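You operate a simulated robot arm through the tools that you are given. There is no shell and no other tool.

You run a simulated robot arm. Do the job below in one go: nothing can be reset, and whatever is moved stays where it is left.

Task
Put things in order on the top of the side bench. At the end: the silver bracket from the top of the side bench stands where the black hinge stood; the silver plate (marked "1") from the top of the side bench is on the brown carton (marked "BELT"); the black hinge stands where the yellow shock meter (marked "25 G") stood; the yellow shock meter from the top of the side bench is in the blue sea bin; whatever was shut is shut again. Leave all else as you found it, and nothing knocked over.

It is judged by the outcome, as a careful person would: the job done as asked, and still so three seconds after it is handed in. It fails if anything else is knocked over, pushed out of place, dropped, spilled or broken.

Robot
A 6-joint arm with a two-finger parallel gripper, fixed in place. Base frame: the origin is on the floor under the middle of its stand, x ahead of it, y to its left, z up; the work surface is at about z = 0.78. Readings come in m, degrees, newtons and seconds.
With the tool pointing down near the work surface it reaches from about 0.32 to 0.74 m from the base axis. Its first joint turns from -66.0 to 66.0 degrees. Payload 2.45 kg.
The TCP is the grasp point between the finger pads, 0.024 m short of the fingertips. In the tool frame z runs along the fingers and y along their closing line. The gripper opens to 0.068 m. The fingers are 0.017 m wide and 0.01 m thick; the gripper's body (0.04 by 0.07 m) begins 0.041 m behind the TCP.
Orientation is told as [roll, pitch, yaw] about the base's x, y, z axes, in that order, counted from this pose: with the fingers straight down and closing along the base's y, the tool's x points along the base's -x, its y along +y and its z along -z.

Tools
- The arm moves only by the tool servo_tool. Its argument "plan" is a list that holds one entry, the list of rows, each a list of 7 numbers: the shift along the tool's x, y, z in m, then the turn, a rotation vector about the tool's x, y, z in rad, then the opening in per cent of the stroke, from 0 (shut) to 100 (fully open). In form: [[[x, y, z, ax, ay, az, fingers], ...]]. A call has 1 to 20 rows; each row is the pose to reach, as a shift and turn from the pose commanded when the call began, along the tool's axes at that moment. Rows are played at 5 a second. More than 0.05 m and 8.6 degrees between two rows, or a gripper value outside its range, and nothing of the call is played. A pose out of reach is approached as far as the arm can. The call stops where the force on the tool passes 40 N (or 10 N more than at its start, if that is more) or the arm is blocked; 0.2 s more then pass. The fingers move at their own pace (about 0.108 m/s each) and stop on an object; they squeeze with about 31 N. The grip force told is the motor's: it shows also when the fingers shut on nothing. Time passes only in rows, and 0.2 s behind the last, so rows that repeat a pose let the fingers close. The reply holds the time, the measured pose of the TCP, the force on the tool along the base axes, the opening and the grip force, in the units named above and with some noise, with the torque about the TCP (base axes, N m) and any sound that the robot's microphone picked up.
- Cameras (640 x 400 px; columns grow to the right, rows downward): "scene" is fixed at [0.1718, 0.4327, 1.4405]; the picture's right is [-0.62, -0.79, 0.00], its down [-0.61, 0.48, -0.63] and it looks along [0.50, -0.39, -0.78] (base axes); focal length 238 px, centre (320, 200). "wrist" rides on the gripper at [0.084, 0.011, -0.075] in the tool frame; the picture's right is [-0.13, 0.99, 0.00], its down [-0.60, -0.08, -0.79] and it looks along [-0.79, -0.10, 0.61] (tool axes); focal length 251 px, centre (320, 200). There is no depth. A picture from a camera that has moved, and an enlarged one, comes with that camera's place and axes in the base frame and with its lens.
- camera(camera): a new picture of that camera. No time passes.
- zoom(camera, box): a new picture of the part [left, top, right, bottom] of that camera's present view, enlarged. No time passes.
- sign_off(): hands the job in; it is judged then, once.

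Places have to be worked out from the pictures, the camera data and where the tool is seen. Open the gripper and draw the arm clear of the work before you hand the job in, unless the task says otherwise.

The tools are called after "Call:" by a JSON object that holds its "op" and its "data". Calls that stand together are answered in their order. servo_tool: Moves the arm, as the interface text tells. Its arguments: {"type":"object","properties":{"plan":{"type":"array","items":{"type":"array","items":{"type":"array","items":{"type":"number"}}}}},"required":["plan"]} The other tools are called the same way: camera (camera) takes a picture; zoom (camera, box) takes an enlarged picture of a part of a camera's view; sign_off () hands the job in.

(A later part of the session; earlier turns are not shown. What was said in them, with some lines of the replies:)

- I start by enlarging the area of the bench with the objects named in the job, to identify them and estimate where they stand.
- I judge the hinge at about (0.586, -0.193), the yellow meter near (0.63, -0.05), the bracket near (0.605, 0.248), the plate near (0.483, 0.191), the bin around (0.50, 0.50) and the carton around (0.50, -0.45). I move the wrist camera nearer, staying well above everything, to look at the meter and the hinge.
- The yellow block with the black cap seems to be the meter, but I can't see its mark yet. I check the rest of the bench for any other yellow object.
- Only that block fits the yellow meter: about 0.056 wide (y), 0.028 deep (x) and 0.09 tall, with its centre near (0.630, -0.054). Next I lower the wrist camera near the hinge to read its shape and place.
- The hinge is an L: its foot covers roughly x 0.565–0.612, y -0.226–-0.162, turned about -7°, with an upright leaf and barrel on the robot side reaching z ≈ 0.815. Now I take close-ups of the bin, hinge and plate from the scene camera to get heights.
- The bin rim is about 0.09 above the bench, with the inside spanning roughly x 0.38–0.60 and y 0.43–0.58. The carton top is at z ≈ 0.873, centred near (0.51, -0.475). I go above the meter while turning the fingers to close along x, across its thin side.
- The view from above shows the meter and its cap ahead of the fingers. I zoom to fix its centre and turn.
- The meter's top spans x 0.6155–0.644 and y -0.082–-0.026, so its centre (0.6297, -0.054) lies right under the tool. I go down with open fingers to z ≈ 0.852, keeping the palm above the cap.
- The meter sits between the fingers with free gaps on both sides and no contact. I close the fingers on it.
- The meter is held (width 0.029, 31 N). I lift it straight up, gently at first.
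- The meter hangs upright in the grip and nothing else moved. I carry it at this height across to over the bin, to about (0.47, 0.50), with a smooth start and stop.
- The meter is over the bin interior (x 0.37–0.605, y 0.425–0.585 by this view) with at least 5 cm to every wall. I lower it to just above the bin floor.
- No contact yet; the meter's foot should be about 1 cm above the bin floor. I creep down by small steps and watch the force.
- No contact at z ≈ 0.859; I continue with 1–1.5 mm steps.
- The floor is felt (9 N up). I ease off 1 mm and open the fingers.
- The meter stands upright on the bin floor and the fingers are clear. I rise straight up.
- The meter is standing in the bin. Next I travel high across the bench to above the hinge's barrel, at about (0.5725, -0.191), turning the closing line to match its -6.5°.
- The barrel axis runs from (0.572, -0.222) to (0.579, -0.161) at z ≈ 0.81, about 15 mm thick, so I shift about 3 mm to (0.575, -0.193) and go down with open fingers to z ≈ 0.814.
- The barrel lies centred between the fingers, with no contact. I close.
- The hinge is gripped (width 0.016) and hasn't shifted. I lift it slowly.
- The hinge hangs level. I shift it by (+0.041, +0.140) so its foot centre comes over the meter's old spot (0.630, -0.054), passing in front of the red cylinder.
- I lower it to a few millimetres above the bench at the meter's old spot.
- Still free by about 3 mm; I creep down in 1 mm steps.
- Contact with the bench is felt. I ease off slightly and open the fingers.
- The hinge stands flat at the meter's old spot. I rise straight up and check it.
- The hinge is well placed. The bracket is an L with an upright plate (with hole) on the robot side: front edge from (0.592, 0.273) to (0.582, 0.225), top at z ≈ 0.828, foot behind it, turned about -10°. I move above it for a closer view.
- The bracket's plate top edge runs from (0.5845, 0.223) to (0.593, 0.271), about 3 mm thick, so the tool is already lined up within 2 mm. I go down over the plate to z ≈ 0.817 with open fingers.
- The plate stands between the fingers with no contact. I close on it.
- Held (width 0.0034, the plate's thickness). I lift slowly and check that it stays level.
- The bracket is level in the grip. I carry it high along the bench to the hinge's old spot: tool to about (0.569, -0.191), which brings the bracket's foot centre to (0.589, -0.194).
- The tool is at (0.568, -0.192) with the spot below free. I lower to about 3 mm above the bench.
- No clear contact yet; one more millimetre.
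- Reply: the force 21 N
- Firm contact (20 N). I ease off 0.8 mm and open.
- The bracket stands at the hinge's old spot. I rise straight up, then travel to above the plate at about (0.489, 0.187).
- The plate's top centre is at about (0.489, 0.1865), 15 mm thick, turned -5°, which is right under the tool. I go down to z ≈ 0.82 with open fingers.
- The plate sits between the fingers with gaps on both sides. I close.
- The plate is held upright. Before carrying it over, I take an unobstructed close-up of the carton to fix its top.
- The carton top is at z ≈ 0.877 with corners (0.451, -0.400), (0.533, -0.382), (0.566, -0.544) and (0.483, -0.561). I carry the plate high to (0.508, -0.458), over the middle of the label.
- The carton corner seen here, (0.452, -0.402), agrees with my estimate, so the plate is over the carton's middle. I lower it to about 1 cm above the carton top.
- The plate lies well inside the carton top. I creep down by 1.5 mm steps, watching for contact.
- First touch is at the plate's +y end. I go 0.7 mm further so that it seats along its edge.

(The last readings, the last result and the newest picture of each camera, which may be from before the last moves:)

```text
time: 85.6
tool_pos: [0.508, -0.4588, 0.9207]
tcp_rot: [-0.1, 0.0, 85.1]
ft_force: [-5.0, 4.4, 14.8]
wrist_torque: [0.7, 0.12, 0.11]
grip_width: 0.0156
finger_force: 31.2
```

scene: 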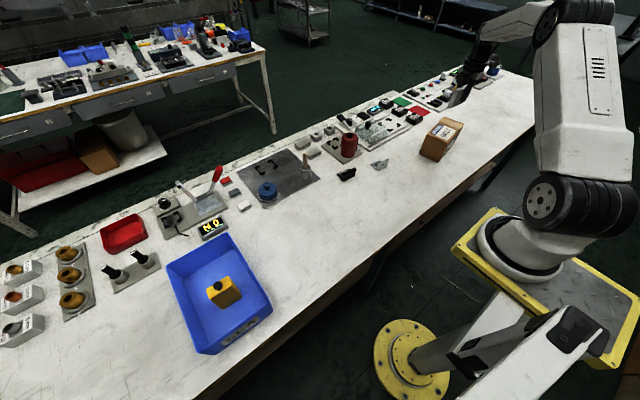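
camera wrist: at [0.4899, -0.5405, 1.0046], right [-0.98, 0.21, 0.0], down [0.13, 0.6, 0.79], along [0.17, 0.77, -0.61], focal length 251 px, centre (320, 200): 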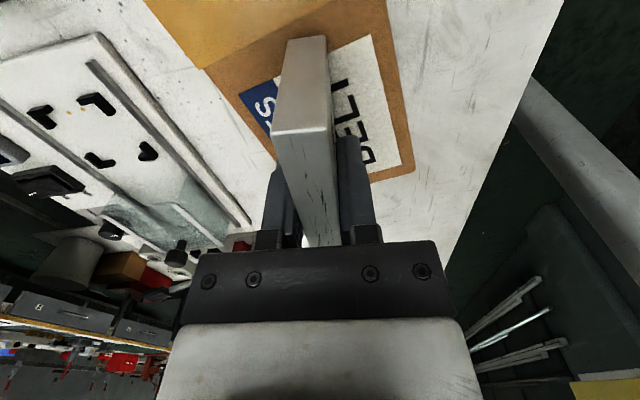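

The torque shows that the +y end still carries the load, so the plate and carton top differ by a small angle. I tilt the tool slightly (about 0.9°, lowering the -y end) and read the torque again.

Call:
{"op": "servo_tool", "data": {"plan": [[[0, 0, 0, -0.0006, -0.0075, 0, 0], [0, 0, 0, -0.0013, -0.015, 0, 0], [0, 0, 0, -0.0013, -0.015, 0, 0]]]}}

Call:
{"op": "zoom", "data": {"camera": "scene", "box": [425, 100, 470, 140]}}

Call:
{"op": "camera", "data": {"camera": "wrist"}}

```text
time: 86.4
tool_pos: [0.5083, -0.4601, 0.9212]
tcp_rot: [-0.1, -0.7, 85.1]
ft_force: [-1.0, 0.1, 14.6]
wrist_torque: [-0.75, 0.14, -0.08]
grip_width: 0.0159
finger_force: 31.0
```

```text
10.00 times, centred on (448, 120) of scene
camera zoom: at [0.1715, 0.4329, 1.4405], right [-0.62, -0.79, 0.0], down [-0.61, 0.48, -0.63], along [0.5, -0.39, -0.78], focal length 2381 px, centre (-955, 1000)
```

zoom: 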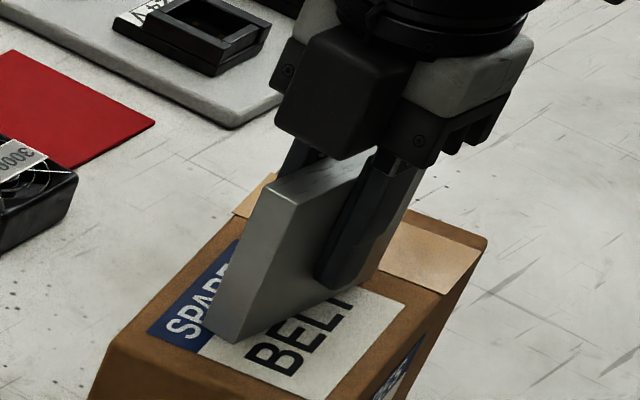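

```text
taken
camera wrist: at [0.49, -0.5421, 0.996], right [-0.98, 0.21, 0.0], down [0.13, 0.59, 0.8], along [0.17, 0.78, -0.6], focal length 251 px, centre (320, 200)
```

wrist: 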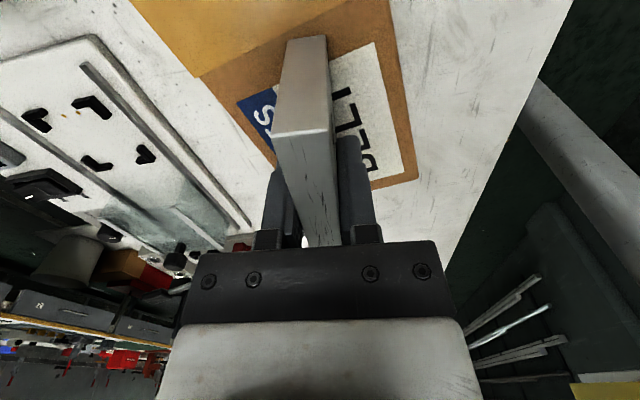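

The load moved to the other end, so the right angle is halfway (about 0.4°). I go back by half and ease off a little.

Call:
{"op": "servo_tool", "data": {"plan": [[[0, 0, 0, 0.0006, 0.0075, 0, 0], [0, 0, -0.0005, 0.0006, 0.0075, 0, 0], [0, 0, -0.0005, 0.0006, 0.0075, 0, 0]]]}}

```text
time: 87.2
tool_pos: [0.5081, -0.4584, 0.9198]
tcp_rot: [-0.1, -0.5, 85.1]
ft_force: [3.2, -3.5, 13.5]
wrist_torque: [0.51, -0.19, -0.13]
grip_width: 0.016
finger_force: 30.8
```

Call:
{"op": "servo_tool", "data": {"plan": [[[0, 0, -0.0004, 0, 0, 0, 0], [0, 0, -0.0007, 0, 0, 0, 0], [0, 0, -0.0007, 0, 0, 0, 0]]]}}

```text
time: 88.0
tool_pos: [0.5081, -0.4574, 0.9205]
tcp_rot: [0.1, -0.5, 85.0]
ft_force: [3.7, -2.9, 7.6]
wrist_torque: [0.29, -0.19, -0.17]
grip_width: 0.0158
finger_force: 30.9
```

Call:
{"op": "servo_tool", "data": {"plan": [[[0, 0, -0.0005, 0, 0, 0, 0], [0, 0, -0.0005, 0, 0, 0, 0]]]}}

```text
time: 88.6
tool_pos: [0.5078, -0.4573, 0.9201]
tcp_rot: [0.2, -0.5, 85.2]
ft_force: [0.0, -1.4, 1.5]
wrist_torque: [0.1, -0.07, -0.04]
grip_width: 0.0155
finger_force: 31.3
```

The loads are nearly gone and the plate rests on the carton. I open the fingers.

Call:
{"op": "servo_tool", "data": {"plan": [[[0, 0, 0, 0, 0, 0, 26], [0, 0, 0, 0, 0, 0, 35], [0, 0, 0, 0, 0, 0, 50], [0, 0, 0, 0, 0, 0, 70], [0, 0, 0, 0, 0, 0, 100], [0, 0, 0, 0, 0, 0, 100]]]}}

Call:
{"op": "camera", "data": {"camera": "wrist"}}

Call:
{"op": "zoom", "data": {"camera": "scene", "box": [400, 90, 480, 165]}}

```text
time: 90.0
tool_pos: [0.5092, -0.459, 0.921]
tcp_rot: [0.0, -0.5, 85.0]
ft_force: [0.1, -0.9, -0.4]
wrist_torque: [0.0, 0.01, 0.01]
grip_width: 0.068
finger_force: 0.2
```

```text
taken
camera wrist: at [0.49, -0.5411, 0.9972], right [-0.98, 0.21, 0.0], down [0.13, 0.59, 0.8], along [0.17, 0.78, -0.6], focal length 251 px, centre (320, 200)
```

wrist: 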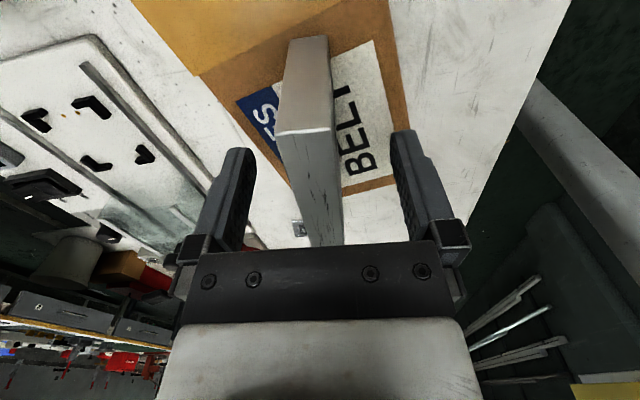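

```text
5.33 times, centred on (440, 128) of scene
camera zoom: at [0.1718, 0.4327, 1.4405], right [-0.62, -0.79, 0.0], down [-0.61, 0.48, -0.63], along [0.5, -0.39, -0.78], focal length 1270 px, centre (-320, 587)
```

zoom: 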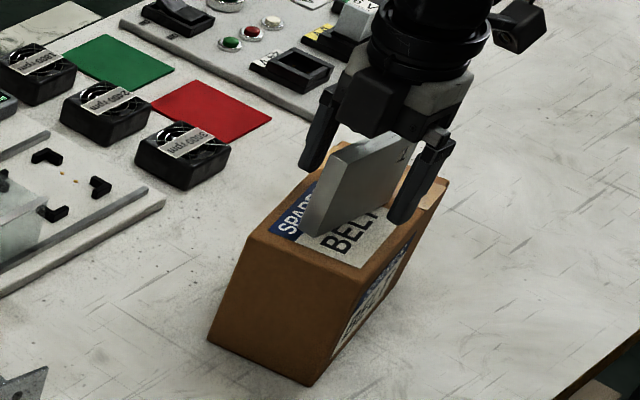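

The plate stands on the carton on its own. I rise straight up and check.

Call:
{"op": "servo_tool", "data": {"plan": [[[0, 0, -0.008, 0, 0, 0, 100], [0, 0, -0.02, 0, 0, 0, 100], [0, 0, -0.04, 0, 0, 0, 100], [0, 0, -0.065, 0, 0, 0, 100], [0, 0, -0.095, 0, 0, 0, 100], [0, 0, -0.125, 0, 0, 0, 100], [0, 0, -0.15, 0, 0, 0, 100], [0, 0, -0.15, 0, 0, 0, 100]]]}}

Call:
{"op": "zoom", "data": {"camera": "scene", "box": [400, 105, 480, 165]}}

Call:
{"op": "camera", "data": {"camera": "wrist"}}

```text
time: 91.8
tool_pos: [0.5084, -0.4593, 1.0709]
tcp_rot: [0.2, -0.3, 85.1]
ft_force: [-0.6, 0.6, 0.1]
wrist_torque: [-0.02, -0.02, 0.01]
grip_width: 0.0682
finger_force: 0.0
```

```text
6.67 times, centred on (440, 135) of scene
camera zoom: at [0.1718, 0.4327, 1.4405], right [-0.62, -0.79, 0.0], down [-0.61, 0.48, -0.63], along [0.5, -0.39, -0.78], focal length 1588 px, centre (-480, 633)
```

zoom: 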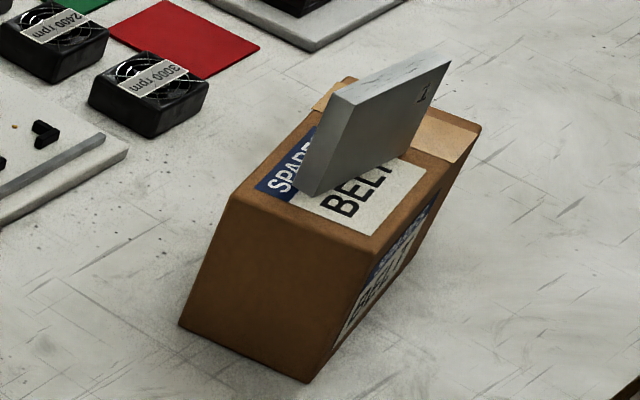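

```text
taken
camera wrist: at [0.4904, -0.5423, 1.1465], right [-0.98, 0.21, 0.0], down [0.13, 0.59, 0.8], along [0.17, 0.78, -0.6], focal length 251 px, centre (320, 200)
```

wrist: 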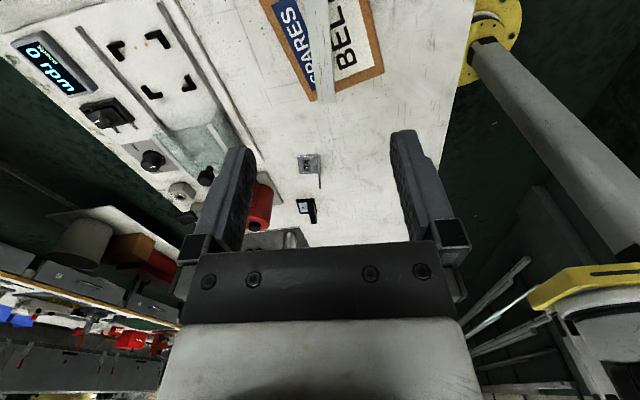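

The carton hasn't moved and the plate stands firmly. I draw the arm back and up, clear of the work, and check the whole bench.

Call:
{"op": "servo_tool", "data": {"plan": [[[-0.01, 0.003, -0.005, 0, 0, 0, 100], [-0.032, 0.009, -0.012, 0, 0, 0, 100], [-0.064, 0.018, -0.02, 0, 0, 0, 100], [-0.1, 0.0275, -0.028, 0, 0, 0, 100], [-0.136, 0.0374, -0.036, 0, 0, 0, 100], [-0.172, 0.0473, -0.043, 0, 0, 0, 100], [-0.208, 0.0572, -0.05, 0, 0, 0, 100], [-0.244, 0.0671, -0.056, 0, 0, 0, 100], [-0.28, 0.077, -0.062, 0, 0, 0, 100], [-0.316, 0.0869, -0.067, 0, 0, 0, 100], [-0.352, 0.0968, -0.072, 0, 0, 0, 100], [-0.388, 0.1067, -0.076, 0, 0, 0, 100], [-0.42, 0.1155, -0.079, 0, 0, 0, 100], [-0.441, 0.1213, -0.08, 0, 0, 0, 100], [-0.451, 0.124, -0.08, 0, 0, 0, 100], [-0.451, 0.124, -0.08, 0, 0, 0, 100]]]}}

Call:
{"op": "camera", "data": {"camera": "scene"}}

Call:
{"op": "zoom", "data": {"camera": "scene", "box": [310, 100, 480, 200]}}

Call:
{"op": "zoom", "data": {"camera": "scene", "box": [150, 170, 350, 360]}}

```text
time: 95.2
tool_pos: [0.423, -0.0003, 1.1557]
tcp_rot: [0.1, -0.5, 85.1]
ft_force: [0.3, 0.4, -0.4]
wrist_torque: [-0.01, 0.04, -0.01]
grip_width: 0.0681
finger_force: 0.0
```

```text
taken
```

scene: 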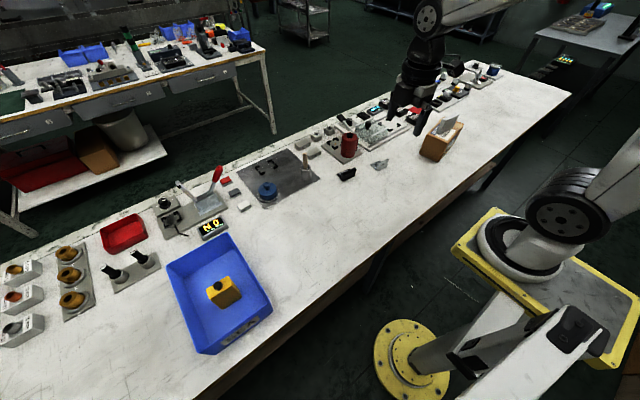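

```text
3.76 times, centred on (395, 150) of scene
camera zoom: at [0.1718, 0.4327, 1.4405], right [-0.62, -0.79, 0.0], down [-0.61, 0.48, -0.63], along [0.5, -0.39, -0.78], focal length 896 px, centre (38, 388)
```

zoom: 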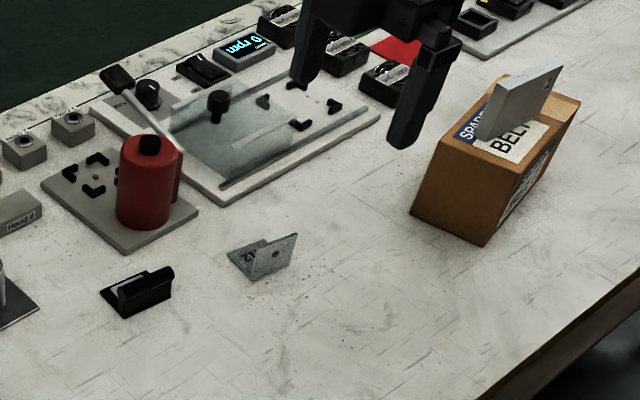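

```text
2.11 times, centred on (250, 265) of scene
camera zoom: at [0.1718, 0.4327, 1.4405], right [-0.62, -0.79, 0.0], down [-0.61, 0.48, -0.63], along [0.5, -0.39, -0.78], focal length 501 px, centre (467, 63)
```

zoom: 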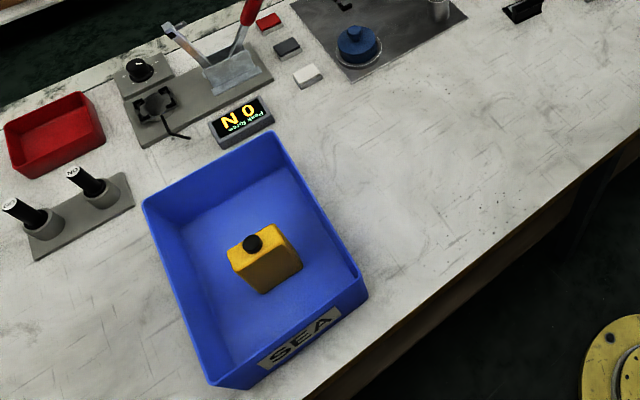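

Everything checks out: the meter stands in the blue bin, the hinge is at the meter's old place, the bracket is at the hinge's old place, and the plate is on the carton. All else is unmoved, and the arm is clear with the gripper open, so I hand the job in.

Call:
{"op": "sign_off", "data": {}}

```text
The job is handed in.
```

I moved all four objects on the side bench where you asked and handed the job in. The final pictures show nothing knocked over or pushed out of place.

- **Yellow shock meter:** it stands upright on the floor of the blue sea bin. I never managed to read its "25 G" mark in the pictures. I identified it as the only loose yellow object on the bench.
- **Black hinge:** it stands where the meter stood, turned the same way as before.
- **Silver bracket:** it stands where the hinge stood, to within a few millimetres by my estimate from the pictures.
- **Silver plate ("1"):** it stands on its long edge on the label of the "BELT" carton, the way it stood on the bench. The carton did not shift.

I opened nothing on the bench, so there was nothing to shut again. The gripper is open and the arm is drawn back clear of the work.
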